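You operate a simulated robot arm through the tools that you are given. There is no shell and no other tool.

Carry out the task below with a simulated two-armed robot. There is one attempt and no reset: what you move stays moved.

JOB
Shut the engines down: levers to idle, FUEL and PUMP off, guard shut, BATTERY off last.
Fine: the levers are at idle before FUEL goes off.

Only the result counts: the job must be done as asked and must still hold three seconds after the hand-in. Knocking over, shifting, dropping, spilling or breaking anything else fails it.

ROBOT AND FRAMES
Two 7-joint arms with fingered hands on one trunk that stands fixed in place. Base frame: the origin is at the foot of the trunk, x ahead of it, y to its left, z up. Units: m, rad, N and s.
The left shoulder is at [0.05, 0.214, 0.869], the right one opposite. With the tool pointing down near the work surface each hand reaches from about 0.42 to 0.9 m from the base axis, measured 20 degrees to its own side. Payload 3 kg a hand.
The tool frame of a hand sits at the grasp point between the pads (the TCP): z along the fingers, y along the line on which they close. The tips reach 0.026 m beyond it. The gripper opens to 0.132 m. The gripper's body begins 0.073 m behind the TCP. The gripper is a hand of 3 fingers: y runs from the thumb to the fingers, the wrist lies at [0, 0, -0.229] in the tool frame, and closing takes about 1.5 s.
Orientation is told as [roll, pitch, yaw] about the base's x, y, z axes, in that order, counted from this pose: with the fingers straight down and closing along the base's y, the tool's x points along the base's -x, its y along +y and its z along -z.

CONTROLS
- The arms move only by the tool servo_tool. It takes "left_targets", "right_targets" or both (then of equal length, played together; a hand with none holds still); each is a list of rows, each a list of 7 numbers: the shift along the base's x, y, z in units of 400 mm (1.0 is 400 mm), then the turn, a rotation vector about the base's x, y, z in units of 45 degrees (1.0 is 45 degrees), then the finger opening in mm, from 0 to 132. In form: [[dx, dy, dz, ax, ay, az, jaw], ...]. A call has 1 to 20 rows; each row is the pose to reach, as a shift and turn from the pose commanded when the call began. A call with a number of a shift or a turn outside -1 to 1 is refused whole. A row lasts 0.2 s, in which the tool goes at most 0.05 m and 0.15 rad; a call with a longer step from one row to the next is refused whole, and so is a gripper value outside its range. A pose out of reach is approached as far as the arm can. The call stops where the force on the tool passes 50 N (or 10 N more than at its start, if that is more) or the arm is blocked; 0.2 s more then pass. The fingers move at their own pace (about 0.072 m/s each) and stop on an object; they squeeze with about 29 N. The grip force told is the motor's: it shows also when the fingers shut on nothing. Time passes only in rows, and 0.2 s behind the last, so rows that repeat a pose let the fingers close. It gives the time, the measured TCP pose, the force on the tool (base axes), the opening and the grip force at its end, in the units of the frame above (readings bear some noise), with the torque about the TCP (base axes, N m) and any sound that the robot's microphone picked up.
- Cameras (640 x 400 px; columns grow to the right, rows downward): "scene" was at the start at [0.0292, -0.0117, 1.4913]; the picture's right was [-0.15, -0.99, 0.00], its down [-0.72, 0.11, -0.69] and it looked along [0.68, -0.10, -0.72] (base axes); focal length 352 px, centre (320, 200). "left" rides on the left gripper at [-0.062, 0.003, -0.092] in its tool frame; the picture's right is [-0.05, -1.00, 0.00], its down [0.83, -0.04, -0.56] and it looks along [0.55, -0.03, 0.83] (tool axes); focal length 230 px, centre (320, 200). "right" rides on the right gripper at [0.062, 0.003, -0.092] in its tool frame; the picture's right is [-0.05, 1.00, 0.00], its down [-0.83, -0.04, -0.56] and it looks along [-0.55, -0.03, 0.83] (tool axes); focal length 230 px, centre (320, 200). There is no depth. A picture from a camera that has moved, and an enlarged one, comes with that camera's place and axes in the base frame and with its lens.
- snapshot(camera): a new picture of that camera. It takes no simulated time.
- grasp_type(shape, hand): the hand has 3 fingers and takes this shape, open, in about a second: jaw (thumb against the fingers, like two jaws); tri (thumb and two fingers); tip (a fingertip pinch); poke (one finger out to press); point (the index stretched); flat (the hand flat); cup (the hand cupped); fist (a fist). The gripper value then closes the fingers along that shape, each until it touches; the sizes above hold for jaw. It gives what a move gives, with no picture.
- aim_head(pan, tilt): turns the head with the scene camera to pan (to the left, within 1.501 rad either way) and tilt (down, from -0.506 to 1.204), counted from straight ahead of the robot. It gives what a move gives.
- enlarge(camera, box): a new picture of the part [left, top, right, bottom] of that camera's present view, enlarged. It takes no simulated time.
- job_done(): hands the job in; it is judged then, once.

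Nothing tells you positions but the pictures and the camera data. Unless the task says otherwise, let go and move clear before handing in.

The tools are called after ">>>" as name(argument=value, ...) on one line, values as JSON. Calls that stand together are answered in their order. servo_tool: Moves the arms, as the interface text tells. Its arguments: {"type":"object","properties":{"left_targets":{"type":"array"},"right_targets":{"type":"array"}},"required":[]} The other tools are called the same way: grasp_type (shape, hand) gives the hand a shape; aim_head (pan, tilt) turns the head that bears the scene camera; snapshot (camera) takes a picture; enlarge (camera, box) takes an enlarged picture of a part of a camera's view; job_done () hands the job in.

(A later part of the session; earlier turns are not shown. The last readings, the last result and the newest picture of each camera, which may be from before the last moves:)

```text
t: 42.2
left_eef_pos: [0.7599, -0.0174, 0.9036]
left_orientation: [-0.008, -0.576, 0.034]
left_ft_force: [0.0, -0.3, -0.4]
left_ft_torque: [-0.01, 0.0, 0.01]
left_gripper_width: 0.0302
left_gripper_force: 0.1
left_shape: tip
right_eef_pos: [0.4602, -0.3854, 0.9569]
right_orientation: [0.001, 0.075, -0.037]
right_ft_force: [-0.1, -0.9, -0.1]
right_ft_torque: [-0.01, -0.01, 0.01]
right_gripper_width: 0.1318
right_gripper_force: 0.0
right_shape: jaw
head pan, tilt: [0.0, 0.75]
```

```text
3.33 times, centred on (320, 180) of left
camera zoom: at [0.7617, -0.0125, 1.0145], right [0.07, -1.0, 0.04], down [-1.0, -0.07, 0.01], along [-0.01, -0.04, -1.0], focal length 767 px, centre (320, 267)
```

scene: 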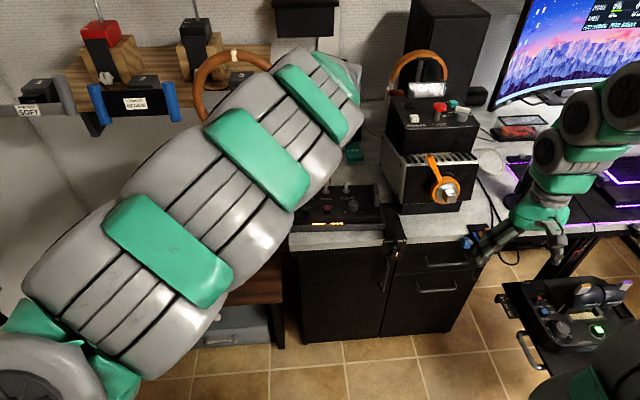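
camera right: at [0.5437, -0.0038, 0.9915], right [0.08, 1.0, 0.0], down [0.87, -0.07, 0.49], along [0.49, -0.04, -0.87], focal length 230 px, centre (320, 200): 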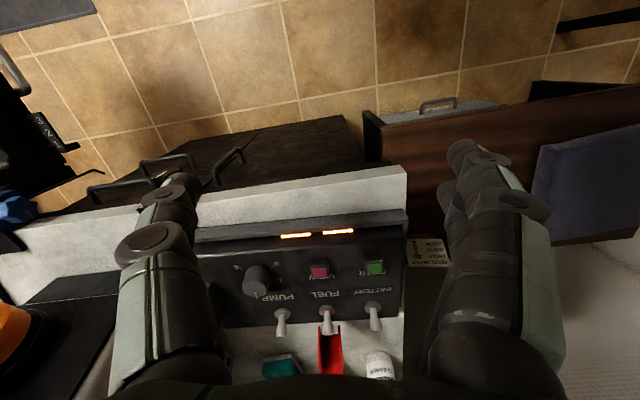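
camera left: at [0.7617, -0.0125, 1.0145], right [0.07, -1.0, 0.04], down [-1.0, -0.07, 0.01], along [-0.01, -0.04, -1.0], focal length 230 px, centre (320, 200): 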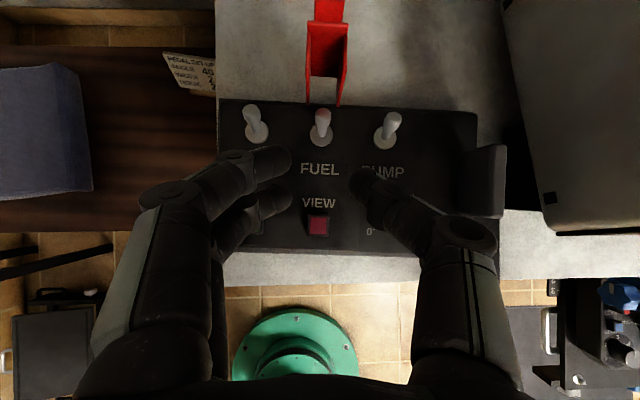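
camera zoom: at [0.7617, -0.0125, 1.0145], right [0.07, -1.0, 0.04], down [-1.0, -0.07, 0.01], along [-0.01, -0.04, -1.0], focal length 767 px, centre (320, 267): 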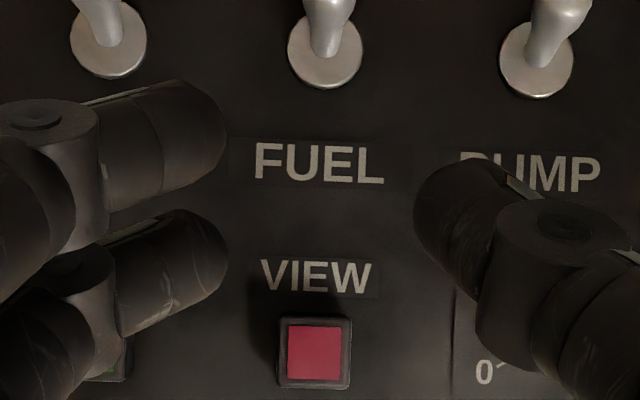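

Pinching would put a finger against the guard leg, so hooking is better: with the hand wide open only the thumb enters the pocket behind the FUEL bat. I'll open fully and check the thumb tip's exact place.

>>> grasp_type(hand="left", shape="jaw")

>>> servo_tool(left_targets=[[0, 0, 0.0, 0, 0, 0, 132], [0, 0, 0.0, 0, 0, 0, 132], [0, 0, 0.0, 0, 0, 0, 132]])

>>> enlarge(camera="left", box=[400, 120, 560, 260])

>>> enlarge(camera="left", box=[80, 100, 240, 240])

```text
t: 43.1
left_eef_pos: [0.7604, -0.017, 0.9049]
left_orientation: [-0.009, -0.575, 0.034]
left_ft_force: [-0.7, -0.7, -0.4]
left_ft_torque: [0.0, -0.01, 0.01]
left_gripper_width: 0.1322
left_gripper_force: 0.0
left_shape: jaw
right_eef_pos: [0.4601, -0.3845, 0.9564]
right_orientation: [0.0, 0.075, -0.035]
right_ft_force: [-0.7, -0.5, 0.2]
right_ft_torque: [-0.01, 0.0, 0.02]
right_gripper_width: 0.1318
right_gripper_force: 0.1
right_shape: jaw
head pan, tilt: [0.0, 0.75]
```

```text
t: 43.9
left_eef_pos: [0.7604, -0.0168, 0.9038]
left_orientation: [-0.008, -0.575, 0.033]
left_ft_force: [0.0, 0.5, -0.1]
left_ft_torque: [0.01, -0.04, 0.02]
left_gripper_width: 0.132
left_gripper_force: 0.0
left_shape: jaw
right_eef_pos: [0.4604, -0.3843, 0.9565]
right_orientation: [0.0, 0.076, -0.037]
right_ft_force: [-0.1, 0.0, 0.1]
right_ft_torque: [-0.03, 0.01, -0.03]
right_gripper_width: 0.1319
right_gripper_force: 0.0
right_shape: jaw
head pan, tilt: [0.0, 0.75]
```

```text
2.86 times, centred on (480, 190) of left
camera zoom: at [0.7617, -0.0126, 1.0145], right [0.07, -1.0, 0.04], down [-1.0, -0.07, 0.01], along [-0.01, -0.04, -1.0], focal length 657 px, centre (-137, 229)
```

zoom: 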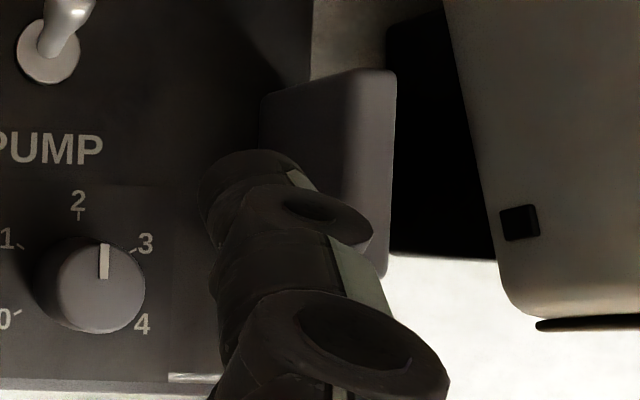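

```text
2.86 times, centred on (160, 170) of left
camera zoom: at [0.7617, -0.0126, 1.0145], right [0.07, -1.0, 0.04], down [-1.0, -0.07, 0.01], along [-0.01, -0.04, -1.0], focal length 657 px, centre (777, 286)
```

zoom: 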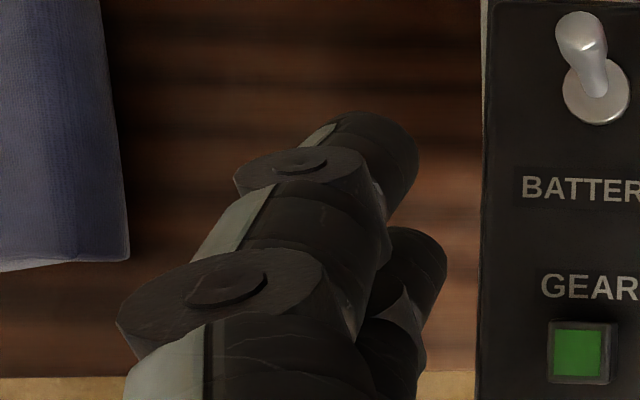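

The thumb tip is a dome about 15 mm wide, offset 73 mm toward -y from the grasp point; it fits the pocket behind FUEL. I'll straighten the tilt to 20° and hover the thumb above the pocket at (0.853, -0.018).

>>> servo_tool(left_targets=[[0.04, 0.045, 0.02, 0, 0.07, 0, 132], [0.09, 0.09, 0.04, 0, 0.14, 0, 132], [0.15, 0.135, 0.04, 0, 0.21, 0, 132], [0.21, 0.18, 0.04, 0, 0.286, 0, 132]])

>>> snapshot(camera="left")

>>> enlarge(camera="left", box=[360, 120, 560, 280])

>>> snapshot(camera="scene")

```text
t: 44.9
left_eef_pos: [0.845, 0.057, 0.9193]
left_orientation: [-0.001, -0.353, 0.029]
left_ft_force: [0.2, -0.5, 0.9]
left_ft_torque: [0.01, -0.02, 0.0]
left_gripper_width: 0.1317
left_gripper_force: 0.2
left_shape: jaw
right_eef_pos: [0.4605, -0.3845, 0.9555]
right_orientation: [0.0, 0.074, -0.037]
right_ft_force: [0.6, 1.1, 0.4]
right_ft_torque: [-0.02, 0.01, 0.01]
right_gripper_width: 0.132
right_gripper_force: 0.1
right_shape: jaw
head pan, tilt: [0.0, 0.75]
```

```text
taken
camera left: at [0.872, 0.0612, 1.0269], right [0.08, -1.0, 0.02], down [-0.97, -0.07, 0.23], along [-0.23, -0.04, -0.97], focal length 230 px, centre (320, 200)
```

left: 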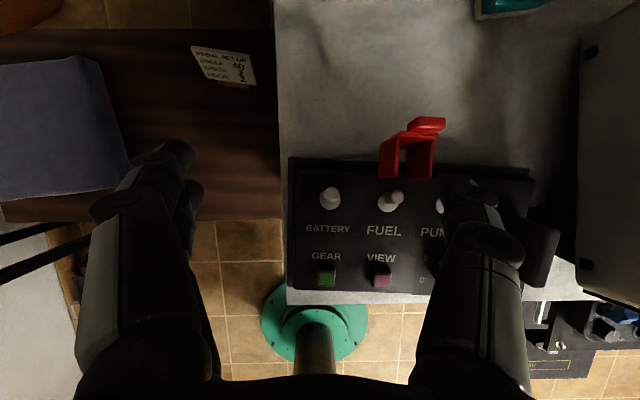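

```text
2.50 times, centred on (460, 200) of left
camera zoom: at [0.872, 0.0612, 1.0269], right [0.08, -1.0, 0.02], down [-0.97, -0.07, 0.23], along [-0.23, -0.04, -0.97], focal length 575 px, centre (-30, 200)
```

zoom: 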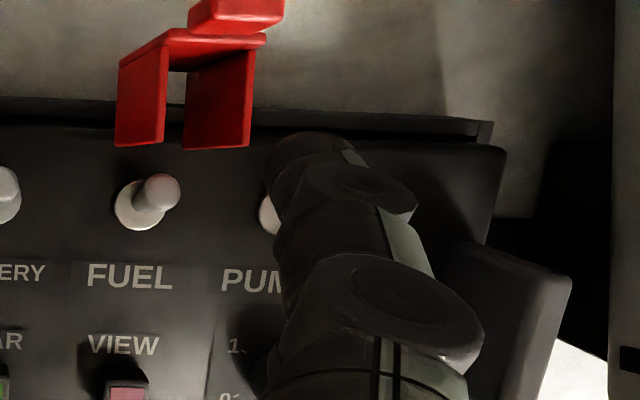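

```text
taken
```

scene: 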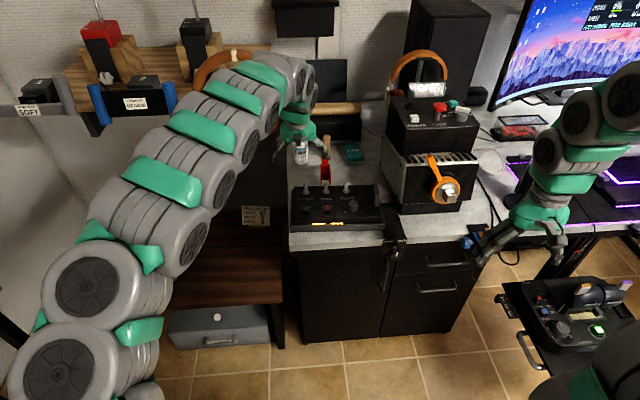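

The guard stands nearly upright (walls x 0.845–0.88, z 0.80–0.85), leaving a 3.5 cm deep pocket behind the FUEL bat. I'll nudge to centre and descend most of the way, then check.

>>> servo_tool(left_targets=[[-0.012, 0.009, -0.04, 0, 0, 0, 132], [-0.012, 0.009, -0.09, 0, 0, 0, 132], [-0.012, 0.009, -0.135, 0, 0, 0, 132]])

>>> enlarge(camera="left", box=[360, 100, 560, 260])

>>> enlarge(camera="scene", box=[270, 110, 400, 240])

```text
t: 45.7
left_eef_pos: [0.8405, 0.0586, 0.8648]
left_orientation: [0.0, -0.352, 0.029]
left_ft_force: [0.0, -0.3, 0.5]
left_ft_torque: [-0.01, -0.01, -0.03]
left_gripper_width: 0.1318
left_gripper_force: 0.0
left_shape: jaw
right_eef_pos: [0.4607, -0.3846, 0.9556]
right_orientation: [0.001, 0.076, -0.036]
right_ft_force: [0.0, 0.5, 0.8]
right_ft_torque: [0.02, 0.01, 0.0]
right_gripper_width: 0.1316
right_gripper_force: 0.1
right_shape: jaw
head pan, tilt: [0.0, 0.75]
```

```text
2.50 times, centred on (460, 180) of left
camera zoom: at [0.8666, 0.0638, 0.9726], right [0.08, -1.0, 0.02], down [-0.97, -0.07, 0.23], along [-0.23, -0.04, -0.97], focal length 575 px, centre (-30, 250)
```

zoom: 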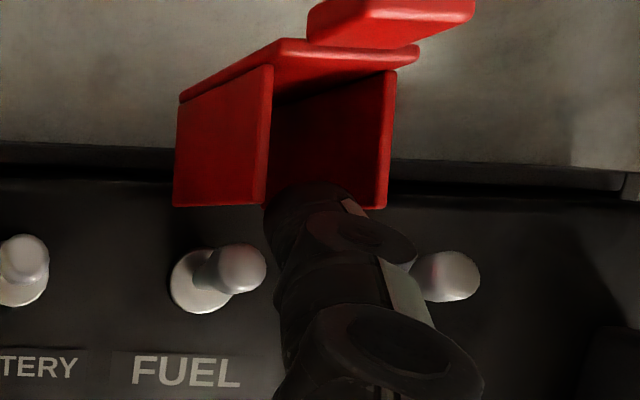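

```text
3.08 times, centred on (335, 175) of scene
camera zoom: at [0.0329, 0.0005, 1.4961], right [0.0, -1.0, 0.0], down [-0.68, 0.0, -0.73], along [0.73, 0.0, -0.68], focal length 1083 px, centre (274, 277)
```

zoom: 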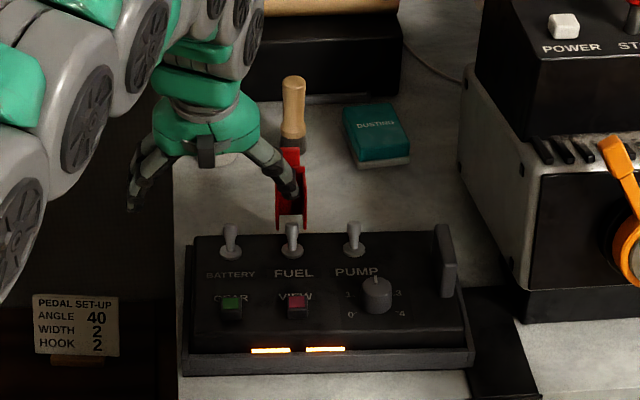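

The thumb tip is centred inside the guard pocket, behind the FUEL bat. I'll lower the last 28 mm.

>>> servo_tool(left_targets=[[0.0, 0.0, -0.035, 0, 0, 0, 132], [0.002, 0.0, -0.068, 0, 0, 0, 132]])

>>> enlarge(camera="left", box=[360, 100, 560, 260])

>>> enlarge(camera="scene", box=[290, 140, 360, 210])

```text
t: 46.3
left_eef_pos: [0.8405, 0.0576, 0.8368]
left_orientation: [0.001, -0.351, 0.029]
left_ft_force: [0.9, 0.0, 1.0]
left_ft_torque: [-0.01, -0.02, 0.0]
left_gripper_width: 0.1319
left_gripper_force: 0.0
left_shape: jaw
right_eef_pos: [0.4596, -0.3853, 0.9565]
right_orientation: [0.0, 0.077, -0.038]
right_ft_force: [0.1, -0.2, 0.2]
right_ft_torque: [0.01, -0.03, 0.01]
right_gripper_width: 0.132
right_gripper_force: 0.1
right_shape: jaw
head pan, tilt: [0.0, 0.75]
```

```text
2.50 times, centred on (460, 180) of left
camera zoom: at [0.8672, 0.0628, 0.9446], right [0.08, -1.0, 0.02], down [-0.97, -0.07, 0.24], along [-0.23, -0.04, -0.97], focal length 575 px, centre (-30, 250)
```

zoom: 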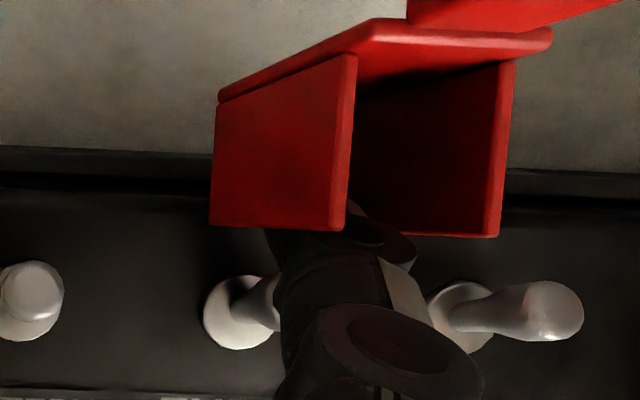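

```text
5.71 times, centred on (325, 175) of scene
camera zoom: at [0.0329, 0.0005, 1.4961], right [0.0, -1.0, 0.0], down [-0.68, 0.0, -0.73], along [0.73, 0.0, -0.68], focal length 2010 px, centre (291, 343)
```

zoom: 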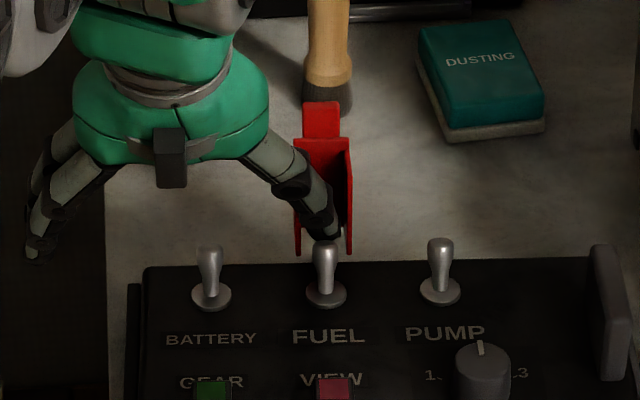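

Thumb tip is right behind the FUEL bat with no contact yet. Now I pull it toward me in small steps.

>>> servo_tool(left_targets=[[-0.025, 0.0, 0.0, 0, 0, 0, 132], [-0.05, 0.0, 0.002, 0, 0, 0, 132], [-0.075, 0.0, 0.004, 0, 0, 0, 132], [-0.1, 0.0, 0.004, 0, 0, 0, 132]])

>>> enlarge(camera="left", box=[360, 100, 560, 260])

>>> enlarge(camera="scene", box=[280, 140, 370, 230])

```text
t: 47.5
left_eef_pos: [0.8077, 0.0587, 0.8473]
left_orientation: [-0.008, -0.369, 0.037]
left_ft_force: [14.5, 0.2, 4.6]
left_ft_torque: [-0.36, -0.27, 1.05]
left_gripper_width: 0.132
left_gripper_force: 0.0
left_shape: jaw
right_eef_pos: [0.4588, -0.3847, 0.9561]
right_orientation: [-0.001, 0.074, -0.037]
right_ft_force: [-0.3, 0.2, 0.2]
right_ft_torque: [-0.01, 0.02, 0.0]
right_gripper_width: 0.132
right_gripper_force: 0.1
right_shape: jaw
head pan, tilt: [0.0, 0.75]
stopped in row 4 (left hand): the force on the tool passed its limit at 54 N (the readings are from after the stop); the commanded pose is now the measured one
```

```text
2.50 times, centred on (460, 180) of left
camera zoom: at [0.8314, 0.0641, 0.9544], right [0.08, -1.0, 0.03], down [-0.97, -0.08, 0.22], along [-0.21, -0.04, -0.98], focal length 575 px, centre (-30, 250)
```

zoom: 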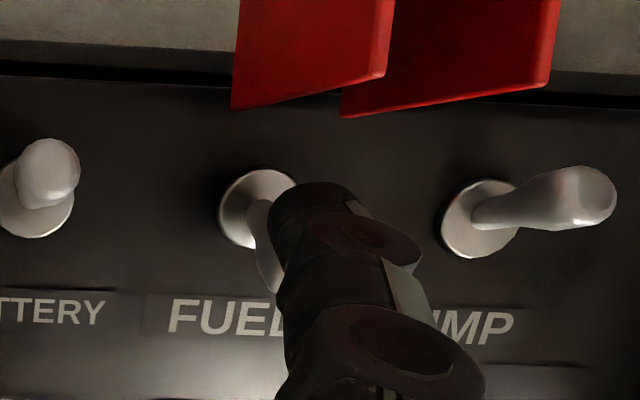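

```text
4.44 times, centred on (325, 185) of scene
camera zoom: at [0.0329, 0.0005, 1.4961], right [0.0, -1.0, 0.0], down [-0.68, 0.0, -0.73], along [0.73, 0.0, -0.68], focal length 1564 px, centre (298, 267)
```

zoom: 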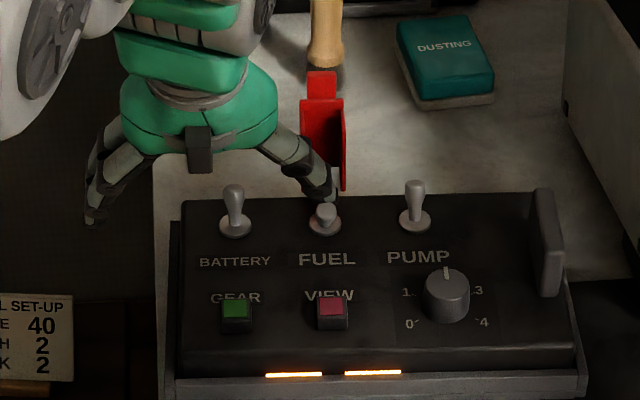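

FUEL has flipped toward me (OFF). I'll ease off and lift clear, then confirm it stays.

>>> servo_tool(left_targets=[[0.02, 0.0, 0.01, 0, 0, 0, 132], [0.025, 0.0, 0.08, 0, 0, 0, 132], [0.02, 0.0, 0.17, 0, 0, 0, 132], [0.01, 0.0, 0.22, 0, 0, 0, 132]])

>>> snapshot(camera="left")

>>> enlarge(camera="scene", box=[280, 140, 370, 230])

>>> enlarge(camera="scene", box=[490, 260, 640, 370])

```text
t: 48.5
left_eef_pos: [0.8078, 0.0559, 0.9324]
left_orientation: [-0.006, -0.369, 0.036]
left_ft_force: [0.3, 0.0, -0.1]
left_ft_torque: [-0.01, -0.02, -0.02]
left_gripper_width: 0.1321
left_gripper_force: 0.0
left_shape: jaw
right_eef_pos: [0.4594, -0.3847, 0.9569]
right_orientation: [0.001, 0.075, -0.037]
right_ft_force: [0.9, -0.1, 0.1]
right_ft_torque: [0.01, 0.01, -0.01]
right_gripper_width: 0.1319
right_gripper_force: 0.0
right_shape: jaw
head pan, tilt: [0.0, 0.75]
```

```text
taken
camera left: at [0.8325, 0.0613, 1.0412], right [0.08, -1.0, 0.03], down [-0.97, -0.08, 0.22], along [-0.22, -0.04, -0.98], focal length 230 px, centre (320, 200)
```

left: 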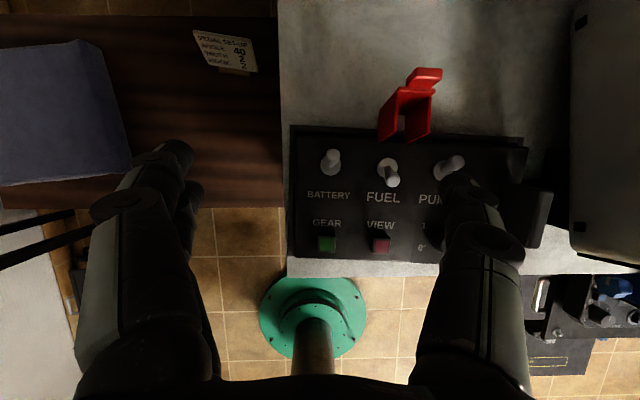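

```text
4.44 times, centred on (325, 185) of scene
camera zoom: at [0.0328, 0.0005, 1.4961], right [0.0, -1.0, 0.0], down [-0.68, 0.0, -0.73], along [0.73, 0.0, -0.68], focal length 1564 px, centre (298, 267)
```

zoom: 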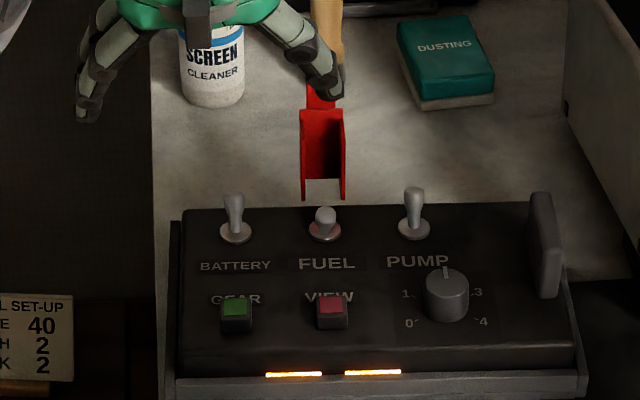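

```text
3.64 times, centred on (565, 315) of scene
camera zoom: at [0.0328, 0.0005, 1.4961], right [0.0, -1.0, 0.0], down [-0.68, 0.0, -0.73], along [0.73, 0.0, -0.68], focal length 1279 px, centre (-571, -218)
```

zoom: 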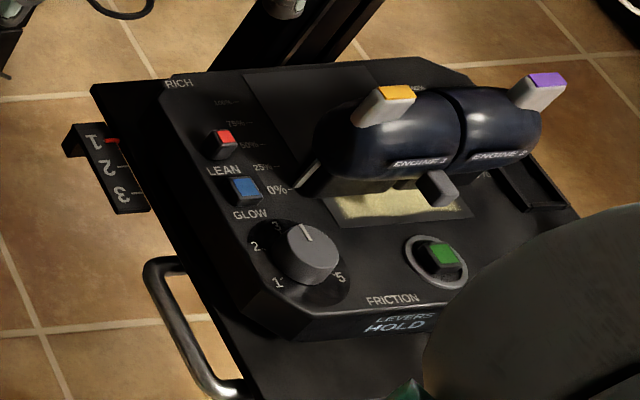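

FUEL stays off and the START lamp has gone dim, so the engines have stopped. Next PUMP (y about -0.077): same thumb hook, shifted 58 mm toward -y.

>>> servo_tool(left_targets=[[0.045, -0.073, 0.0, 0, 0, 0, 132], [0.087, -0.145, 0.0, 0, 0, 0, 132], [0.087, -0.145, -0.08, 0, 0, 0, 132], [0.087, -0.145, -0.16, 0, 0, 0, 132]])

>>> snapshot(camera="left")

>>> enlarge(camera="left", box=[360, 100, 560, 260])

>>> enlarge(camera="scene", box=[280, 140, 370, 230])

```text
t: 49.5
left_eef_pos: [0.8438, 0.0006, 0.8684]
left_orientation: [-0.007, -0.365, 0.037]
left_ft_force: [0.6, 0.2, -0.2]
left_ft_torque: [0.03, -0.01, -0.01]
left_gripper_width: 0.132
left_gripper_force: 0.0
left_shape: jaw
right_eef_pos: [0.4604, -0.3845, 0.9564]
right_orientation: [-0.002, 0.076, -0.037]
right_ft_force: [0.1, 0.2, -0.1]
right_ft_torque: [-0.02, -0.02, 0.01]
right_gripper_width: 0.1322
right_gripper_force: 0.0
right_shape: jaw
head pan, tilt: [0.0, 0.75]
```

```text
taken
camera left: at [0.868, 0.0058, 0.9773], right [0.08, -1.0, 0.02], down [-0.97, -0.08, 0.22], along [-0.22, -0.04, -0.98], focal length 230 px, centre (320, 200)
```

left: 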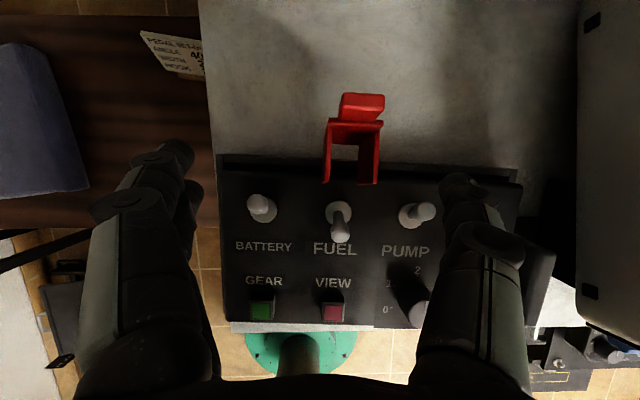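

```text
2.50 times, centred on (460, 180) of left
camera zoom: at [0.868, 0.0058, 0.9773], right [0.08, -1.0, 0.02], down [-0.97, -0.08, 0.22], along [-0.22, -0.04, -0.98], focal length 575 px, centre (-30, 250)
```

zoom: 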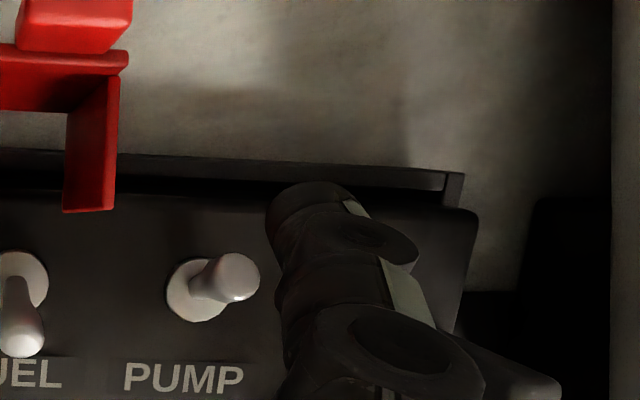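

```text
4.44 times, centred on (325, 185) of scene
camera zoom: at [0.0329, 0.0005, 1.4961], right [0.0, -1.0, 0.0], down [-0.68, 0.0, -0.73], along [0.73, 0.0, -0.68], focal length 1564 px, centre (298, 267)
```

zoom: 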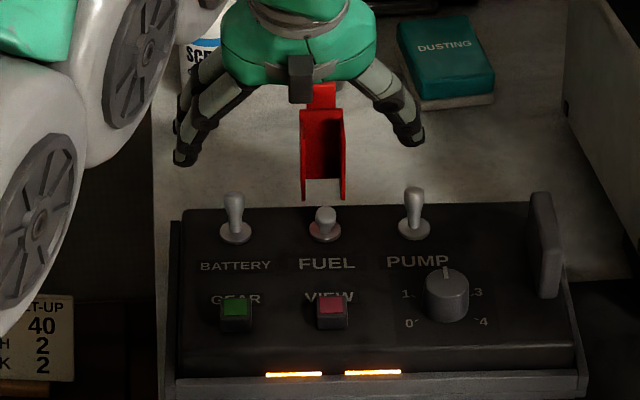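

Same relation as with FUEL. I'll descend behind the PUMP bat and pull, a little less far than last time.

>>> servo_tool(left_targets=[[-0.006, 0.0, -0.04, 0, 0, 0, 132], [-0.008, 0.0, -0.079, 0, 0, 0, 132], [-0.028, 0.0, -0.079, 0, 0, 0, 132], [-0.048, 0.0, -0.077, 0, 0, 0, 132], [-0.066, 0.0, -0.075, 0, 0, 0, 132], [-0.08, 0.0, -0.075, 0, 0, 0, 132]])

>>> enlarge(camera="left", box=[360, 100, 560, 260])

>>> enlarge(camera="scene", box=[280, 140, 370, 230])

```text
t: 50.9
left_eef_pos: [0.8135, 0.0036, 0.8393]
left_orientation: [-0.008, -0.369, 0.037]
left_ft_force: [6.7, 3.4, 5.2]
left_ft_torque: [-0.29, -0.16, 0.56]
left_gripper_width: 0.1319
left_gripper_force: 0.0
left_shape: jaw
right_eef_pos: [0.4611, -0.3843, 0.9577]
right_orientation: [-0.001, 0.077, -0.036]
right_ft_force: [-0.4, -0.3, -0.1]
right_ft_torque: [-0.01, -0.01, -0.03]
right_gripper_width: 0.1322
right_gripper_force: 0.1
right_shape: jaw
head pan, tilt: [0.0, 0.75]
```

```text
2.50 times, centred on (460, 180) of left
camera zoom: at [0.8372, 0.0078, 0.9477], right [0.08, -1.0, 0.03], down [-0.97, -0.08, 0.22], along [-0.21, -0.04, -0.98], focal length 575 px, centre (-30, 250)
```

zoom: 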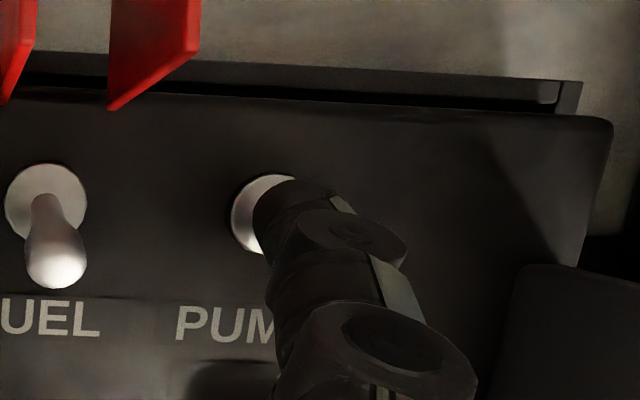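

```text
4.44 times, centred on (325, 185) of scene
camera zoom: at [0.0329, 0.0006, 1.4961], right [0.0, -1.0, 0.0], down [-0.68, 0.0, -0.73], along [0.73, 0.0, -0.68], focal length 1564 px, centre (298, 267)
```

zoom: 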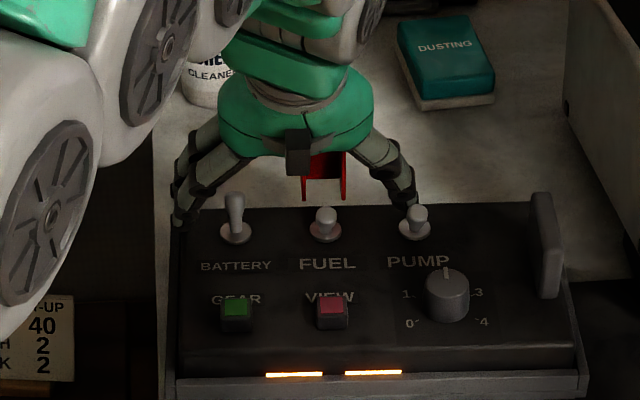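

PUMP now looks the same as FUEL. I'll back off, lift, and verify.

>>> servo_tool(left_targets=[[0.03, 0.0, 0.01, 0, 0, 0, 132], [0.045, 0.0, 0.08, 0, 0, 0, 132], [0.03, 0.02, 0.17, 0, 0, 0, 132], [0.01, 0.04, 0.25, 0, 0, 0, 132]])

>>> snapshot(camera="left")

>>> enlarge(camera="scene", box=[280, 140, 370, 230])

```text
t: 51.9
left_eef_pos: [0.8154, 0.0155, 0.9365]
left_orientation: [-0.007, -0.369, 0.037]
left_ft_force: [0.9, 0.1, 0.4]
left_ft_torque: [0.0, 0.01, -0.01]
left_gripper_width: 0.1321
left_gripper_force: 0.1
left_shape: jaw
right_eef_pos: [0.4607, -0.3849, 0.956]
right_orientation: [0.0, 0.075, -0.038]
right_ft_force: [-0.2, -0.1, 0.2]
right_ft_torque: [0.0, -0.02, 0.04]
right_gripper_width: 0.1316
right_gripper_force: 0.0
right_shape: jaw
head pan, tilt: [0.0, 0.75]
```

```text
taken
camera left: at [0.8408, 0.0213, 1.0449], right [0.08, -1.0, 0.03], down [-0.97, -0.08, 0.22], along [-0.22, -0.04, -0.98], focal length 230 px, centre (320, 200)
```

left: 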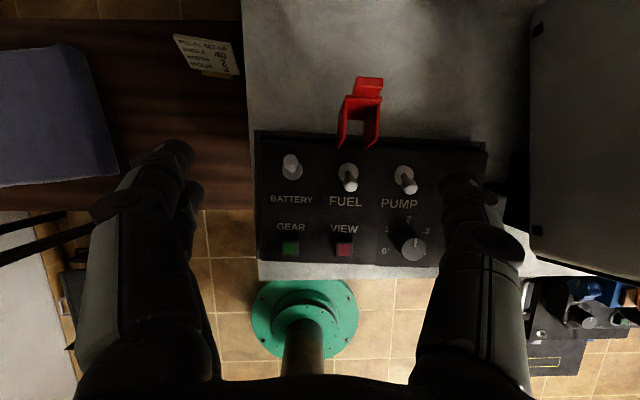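

```text
4.44 times, centred on (325, 185) of scene
camera zoom: at [0.0328, 0.0005, 1.4961], right [0.0, -1.0, 0.0], down [-0.68, 0.0, -0.73], along [0.73, 0.0, -0.68], focal length 1564 px, centre (298, 267)
```

zoom: 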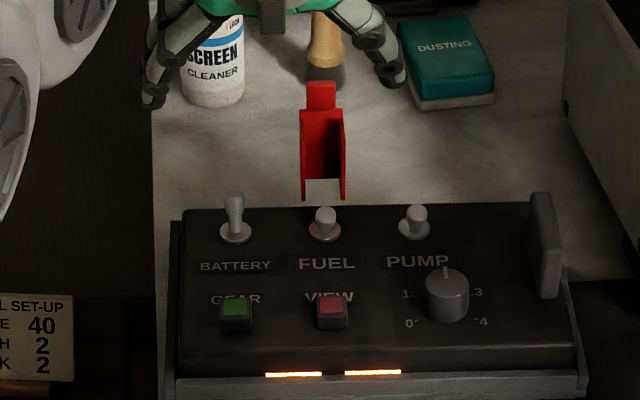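

FUEL and PUMP are both off. Now the guard: I'll bring the thumb over and behind its tab (about x 0.918), tilting the hand a little more for reach.

>>> servo_tool(left_targets=[[0.06, 0.036, 0.02, 0, -0.05, 0, 132], [0.12, 0.072, 0.02, 0, -0.1, 0, 132], [0.18, 0.109, 0.02, 0, -0.14, 0, 132], [0.233, 0.109, 0.0, 0, -0.167, 0, 132]])

>>> snapshot(camera="left")

>>> enlarge(camera="left", box=[360, 120, 560, 280])

>>> enlarge(camera="scene", box=[280, 110, 370, 200])

```text
t: 52.9
left_eef_pos: [0.9102, 0.0573, 0.9384]
left_orientation: [-0.015, -0.503, 0.041]
left_ft_force: [0.3, 0.3, -0.2]
left_ft_torque: [0.01, -0.01, 0.0]
left_gripper_width: 0.1318
left_gripper_force: 0.1
left_shape: jaw
right_eef_pos: [0.4594, -0.3856, 0.9564]
right_orientation: [-0.001, 0.074, -0.037]
right_ft_force: [-0.3, 0.3, 0.0]
right_ft_torque: [0.0, 0.0, 0.02]
right_gripper_width: 0.1318
right_gripper_force: 0.0
right_shape: jaw
head pan, tilt: [0.0, 0.75]
```

```text
taken
camera left: at [0.9205, 0.0641, 1.0486], right [0.08, -1.0, 0.04], down [-0.99, -0.08, 0.09], along [-0.08, -0.04, -1.0], focal length 230 px, centre (320, 200)
```

left: 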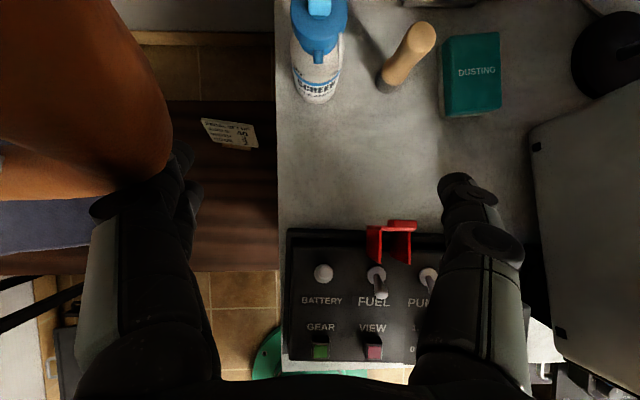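

```text
2.50 times, centred on (460, 200) of left
camera zoom: at [0.9205, 0.0641, 1.0486], right [0.08, -1.0, 0.04], down [-0.99, -0.08, 0.09], along [-0.08, -0.04, -1.0], focal length 575 px, centre (-30, 200)
```

zoom: 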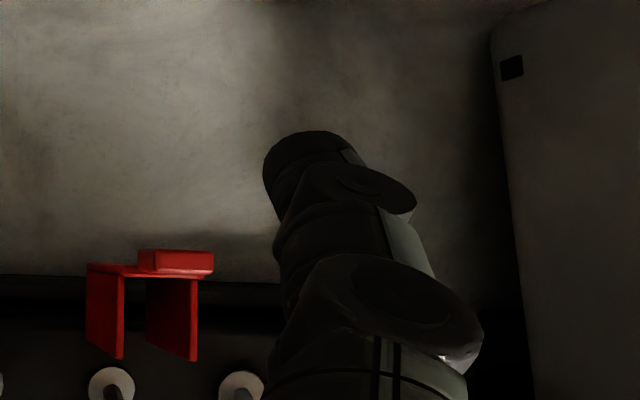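

```text
4.44 times, centred on (325, 155) of scene
camera zoom: at [0.0329, 0.0005, 1.4961], right [0.0, -1.0, 0.0], down [-0.68, 0.0, -0.73], along [0.73, 0.0, -0.68], focal length 1564 px, centre (298, 400)
```

zoom: 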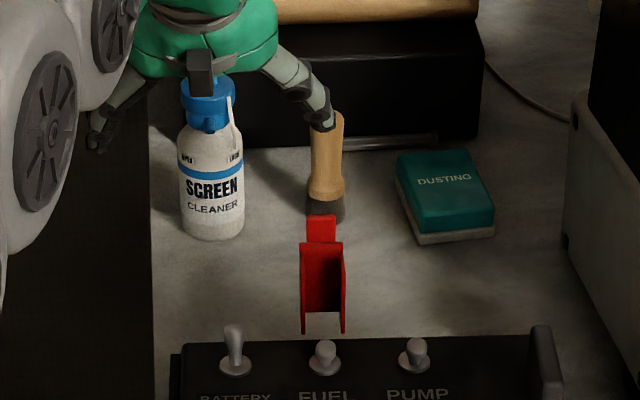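

The brown steering wheel appears near the left hand's outer fingers; I'll check that clearance before going lower.

>>> snapshot(camera="scene")

>>> enlarge(camera="left", box=[0, 0, 320, 240])

>>> snapshot(camera="right")

```text
taken
```

scene: 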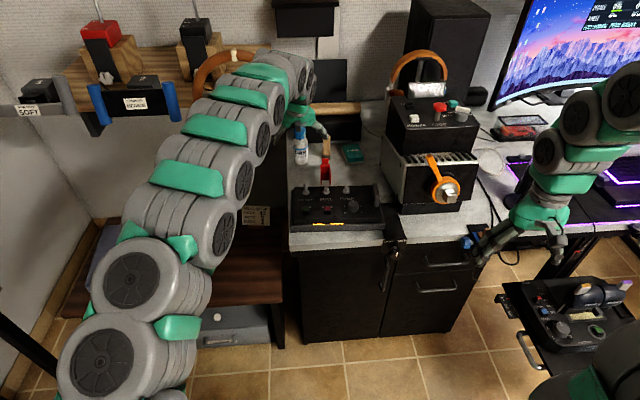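

```text
1.67 times, centred on (160, 120) of left
camera zoom: at [0.9205, 0.0641, 1.0486], right [0.08, -1.0, 0.04], down [-0.99, -0.08, 0.09], along [-0.08, -0.04, -1.0], focal length 384 px, centre (587, 333)
```

zoom: 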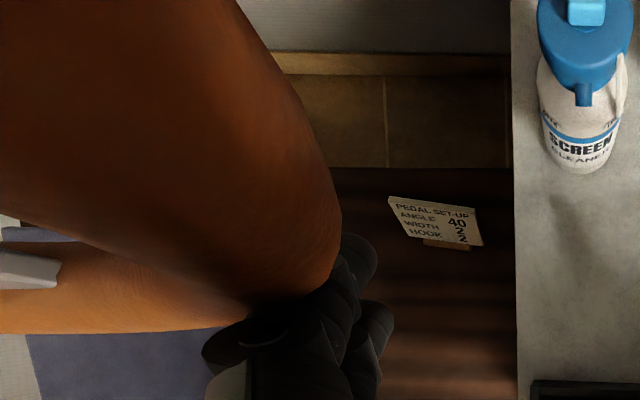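

```text
taken
camera right: at [0.4061, -0.3794, 1.0534], right [0.09, 1.0, 0.0], down [0.87, -0.07, 0.49], along [0.49, -0.05, -0.87], focal length 230 px, centre (320, 200)
```

right: 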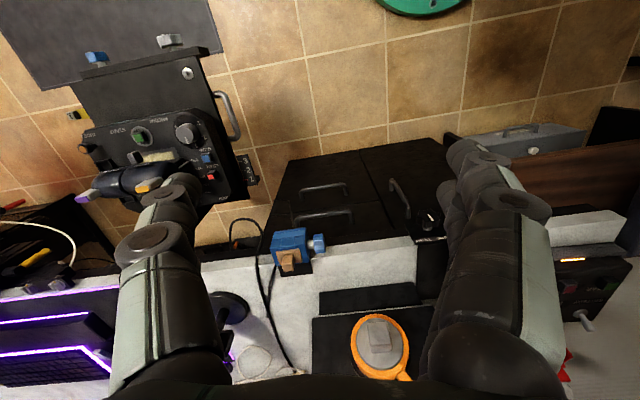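

The wheel rim is only a few centimetres from the outer fingers, so this wide-open posture is risky here. I'll back straight out toward me and switch to the poke shape, which keeps the hand centred over the guard, away from the wheel.

>>> servo_tool(left_targets=[[-0.08, -0.01, 0.0, 0, 0, 0, 132], [-0.17, -0.05, 0.0, 0, 0, 0, 132], [-0.25, -0.1, 0.02, 0, 0, 0, 132], [-0.3, -0.19, 0.04, 0, 0, 0, 132]])

>>> grasp_type(hand="left", shape="poke")

>>> snapshot(camera="left")

>>> snapshot(camera="scene")

```text
t: 53.9
left_eef_pos: [0.7899, -0.0153, 0.9527]
left_orientation: [-0.012, -0.5, 0.04]
left_ft_force: [-0.7, -0.3, -0.1]
left_ft_torque: [0.02, 0.02, 0.02]
left_gripper_width: 0.1321
left_gripper_force: 0.1
left_shape: jaw
right_eef_pos: [0.4603, -0.3856, 0.9573]
right_orientation: [0.0, 0.077, -0.038]
right_ft_force: [-0.2, 0.2, 0.1]
right_ft_torque: [0.01, -0.02, -0.02]
right_gripper_width: 0.1321
right_gripper_force: 0.0
right_shape: jaw
head pan, tilt: [0.0, 0.75]
```

```text
t: 54.8
left_eef_pos: [0.7909, -0.0164, 0.9535]
left_orientation: [-0.013, -0.498, 0.04]
left_ft_force: [0.4, -0.6, 0.2]
left_ft_torque: [0.04, -0.03, -0.02]
left_gripper_width: 0.0
left_gripper_force: 0.0
left_shape: poke
right_eef_pos: [0.4594, -0.385, 0.9568]
right_orientation: [0.0, 0.076, -0.038]
right_ft_force: [0.2, 0.0, -0.2]
right_ft_torque: [-0.01, 0.01, 0.01]
right_gripper_width: 0.1318
right_gripper_force: 0.1
right_shape: jaw
head pan, tilt: [0.0, 0.75]
```

```text
taken
camera left: at [0.8, -0.0107, 1.0629], right [0.08, -1.0, 0.04], down [-0.99, -0.08, 0.09], along [-0.09, -0.04, -1.0], focal length 230 px, centre (320, 200)
```

left: 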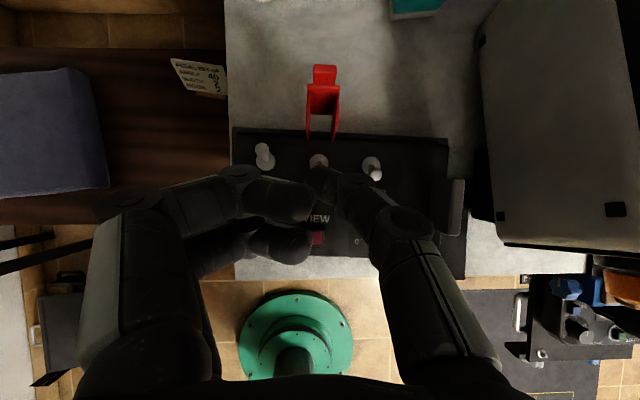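

```text
taken
```

scene: 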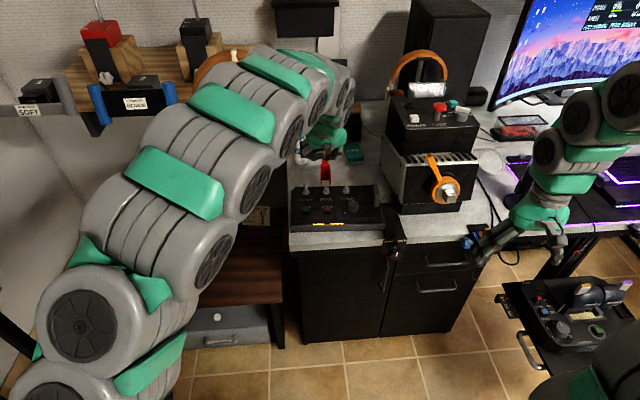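

In poke the hand stays clear of the wheel. I'll move the thumb over and beyond the guard tab and check before lowering behind it.

>>> servo_tool(left_targets=[[0.1, -0.002, 0.0, 0, 0, 0, 132], [0.2, -0.004, 0.0, 0, 0, 0, 132], [0.3, -0.004, -0.02, 0, 0, 0, 132]])

>>> snapshot(camera="left")

>>> enlarge(camera="left", box=[240, 120, 400, 280])

>>> enlarge(camera="scene", box=[280, 110, 370, 200])

```text
t: 55.6
left_eef_pos: [0.9103, -0.0166, 0.9459]
left_orientation: [-0.013, -0.502, 0.04]
left_ft_force: [-0.1, 0.2, -0.3]
left_ft_torque: [0.01, 0.03, 0.0]
left_gripper_width: 0.0001
left_gripper_force: 0.1
left_shape: poke
right_eef_pos: [0.4612, -0.3847, 0.9564]
right_orientation: [-0.001, 0.075, -0.036]
right_ft_force: [0.2, 0.2, 0.8]
right_ft_torque: [-0.02, 0.05, -0.01]
right_gripper_width: 0.1317
right_gripper_force: 0.1
right_shape: jaw
head pan, tilt: [0.0, 0.75]
```

```text
taken
camera left: at [0.9194, -0.0108, 1.0562], right [0.08, -1.0, 0.04], down [-0.99, -0.08, 0.09], along [-0.09, -0.04, -1.0], focal length 230 px, centre (320, 200)
```

left: 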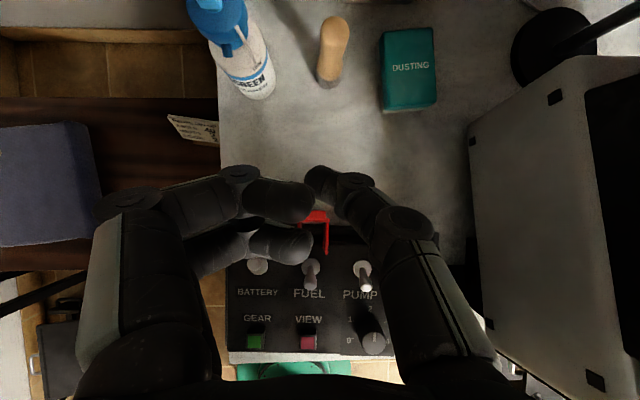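

```text
2.50 times, centred on (320, 200) of left
camera zoom: at [0.9194, -0.0108, 1.0562], right [0.08, -1.0, 0.04], down [-0.99, -0.08, 0.09], along [-0.09, -0.04, -1.0], focal length 575 px, centre (320, 200)
```

zoom: 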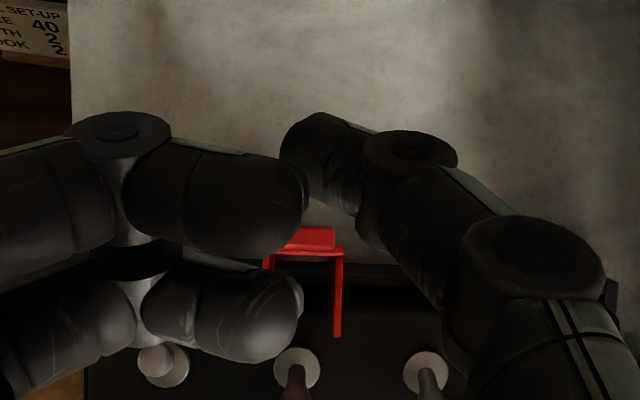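

```text
4.44 times, centred on (325, 155) of scene
camera zoom: at [0.033, 0.0005, 1.4961], right [0.0, -1.0, 0.0], down [-0.68, 0.0, -0.73], along [0.73, 0.0, -0.68], focal length 1564 px, centre (298, 400)
```

zoom: 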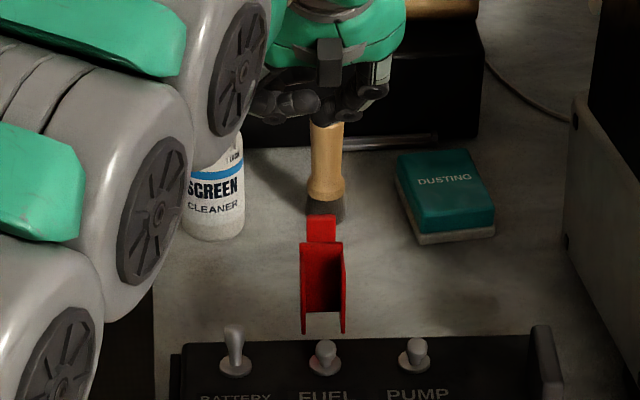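

Thumb tip is at about (0.917, -0.014), just beyond the tab (back edge about x 0.895). Brush and bottle are farther back (x > 1.0). I'll lower behind the tab.

>>> servo_tool(left_targets=[[0.006, -0.005, -0.06, 0, 0, 0, 132], [0.006, -0.005, -0.12, 0, 0, 0, 132], [0.006, -0.005, -0.175, 0, 0, 0, 132]])

>>> enlarge(camera="left", box=[240, 120, 400, 280])

>>> enlarge(camera="scene", box=[280, 120, 370, 210])

```text
t: 56.4
left_eef_pos: [0.9147, -0.0181, 0.8761]
left_orientation: [-0.013, -0.5, 0.04]
left_ft_force: [-1.2, -0.2, -0.5]
left_ft_torque: [0.0, 0.01, 0.04]
left_gripper_width: 0.0
left_gripper_force: 0.1
left_shape: poke
right_eef_pos: [0.4597, -0.3841, 0.9565]
right_orientation: [-0.001, 0.077, -0.035]
right_ft_force: [0.2, 0.0, 0.6]
right_ft_torque: [0.0, 0.01, 0.02]
right_gripper_width: 0.1318
right_gripper_force: 0.1
right_shape: jaw
head pan, tilt: [0.0, 0.75]
```

```text
2.50 times, centred on (320, 200) of left
camera zoom: at [0.9234, -0.0129, 0.9861], right [0.08, -1.0, 0.04], down [-0.99, -0.08, 0.09], along [-0.09, -0.04, -1.0], focal length 575 px, centre (320, 200)
```

zoom: 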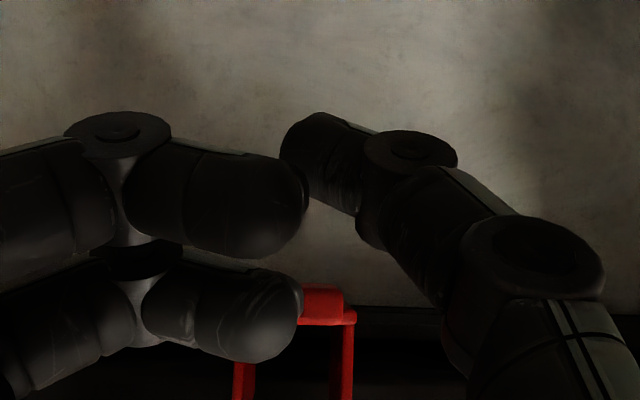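

```text
4.44 times, centred on (325, 165) of scene
camera zoom: at [0.0329, 0.0005, 1.4961], right [0.0, -1.0, 0.0], down [-0.68, 0.0, -0.73], along [0.73, 0.0, -0.68], focal length 1564 px, centre (298, 356)
```

zoom: 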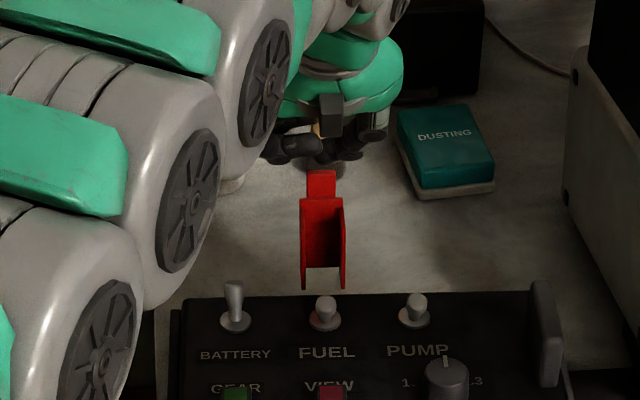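

The thumb is behind the tab with no contact. I'll now sweep it toward me along an arc about the hinge to swing the guard up.

>>> servo_tool(left_targets=[[-0.035, 0, 0.0, 0, 0, 0, 132], [-0.065, 0, 0.005, 0, 0, 0, 132], [-0.095, 0, 0.0175, 0, 0, 0, 132], [-0.1325, 0, 0.0325, 0, 0, 0, 132]])

>>> enlarge(camera="left", box=[240, 120, 400, 280])

>>> enlarge(camera="scene", box=[280, 130, 370, 220])

```text
t: 57.4
left_eef_pos: [0.86, -0.0186, 0.8888]
left_orientation: [-0.014, -0.497, 0.04]
left_ft_force: [0.2, -0.3, -0.3]
left_ft_torque: [0.0, -0.02, 0.0]
left_gripper_width: 0.0
left_gripper_force: 0.1
left_shape: poke
right_eef_pos: [0.4598, -0.3832, 0.9551]
right_orientation: [-0.001, 0.077, -0.036]
right_ft_force: [0.5, 0.8, 1.2]
right_ft_torque: [0.01, -0.01, -0.03]
right_gripper_width: 0.1319
right_gripper_force: 0.1
right_shape: jaw
head pan, tilt: [0.0, 0.75]
```

```text
2.50 times, centred on (320, 200) of left
camera zoom: at [0.8702, -0.0129, 0.9983], right [0.08, -1.0, 0.04], down [-0.99, -0.08, 0.09], along [-0.09, -0.04, -1.0], focal length 575 px, centre (320, 200)
```

zoom: 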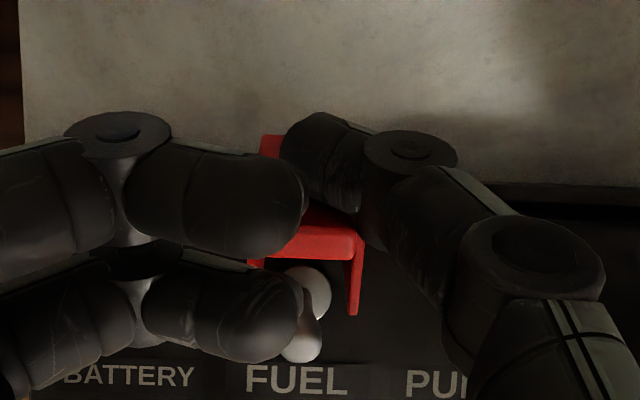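

```text
4.44 times, centred on (325, 175) of scene
camera zoom: at [0.0328, 0.0005, 1.4961], right [0.0, -1.0, 0.0], down [-0.68, 0.0, -0.73], along [0.73, 0.0, -0.68], focal length 1564 px, centre (298, 311)
```

zoom: 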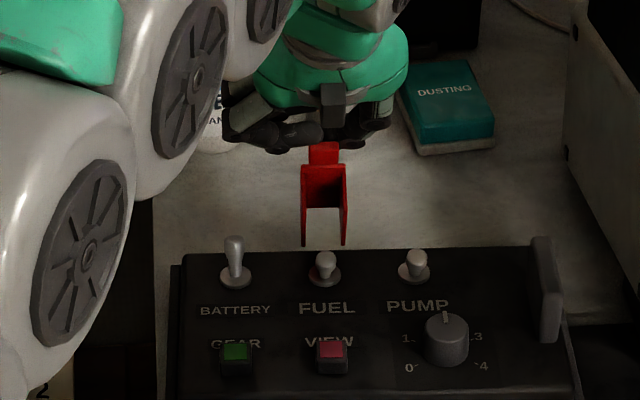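

The guard has swung up about 40° and rests there. I'll continue the arc over the top and down toward the closed position.

>>> servo_tool(left_targets=[[-0.035, 0, -0.01, 0, 0, 0, 132], [-0.07, 0, -0.014, 0, 0, 0, 132], [-0.1075, 0, -0.022, 0, 0, 0, 132], [-0.135, 0, -0.035, 0, 0, 0, 132]])

>>> enlarge(camera="left", box=[240, 120, 400, 280])

>>> enlarge(camera="scene", box=[280, 140, 370, 230])

```text
t: 58.4
left_eef_pos: [0.8061, -0.0187, 0.8766]
left_orientation: [-0.011, -0.5, 0.037]
left_ft_force: [-0.2, -0.1, -0.3]
left_ft_torque: [-0.01, -0.02, 0.02]
left_gripper_width: 0.0001
left_gripper_force: 0.1
left_shape: poke
right_eef_pos: [0.4603, -0.3842, 0.956]
right_orientation: [0.0, 0.074, -0.036]
right_ft_force: [1.0, -0.4, 0.2]
right_ft_torque: [0.01, 0.02, -0.01]
right_gripper_width: 0.1317
right_gripper_force: 0.0
right_shape: jaw
head pan, tilt: [0.0, 0.75]
```

```text
2.50 times, centred on (320, 200) of left
camera zoom: at [0.8161, -0.0137, 0.9861], right [0.08, -1.0, 0.04], down [-0.99, -0.08, 0.09], along [-0.09, -0.04, -1.0], focal length 575 px, centre (320, 200)
```

zoom: 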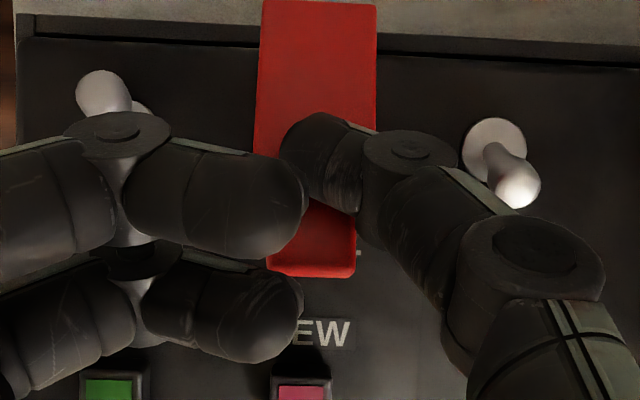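

```text
4.44 times, centred on (325, 185) of scene
camera zoom: at [0.0329, 0.0005, 1.4961], right [0.0, -1.0, 0.0], down [-0.68, 0.0, -0.73], along [0.73, 0.0, -0.68], focal length 1564 px, centre (298, 267)
```

zoom: 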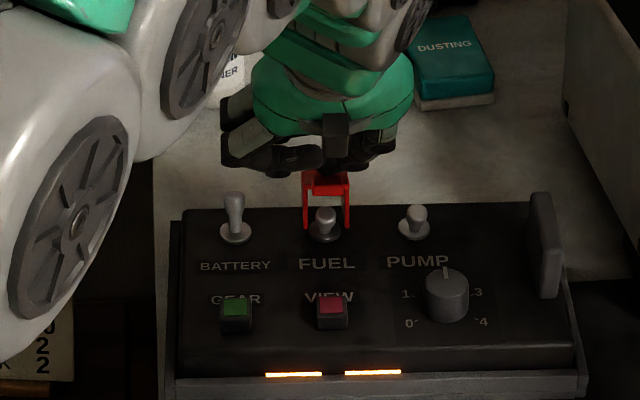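

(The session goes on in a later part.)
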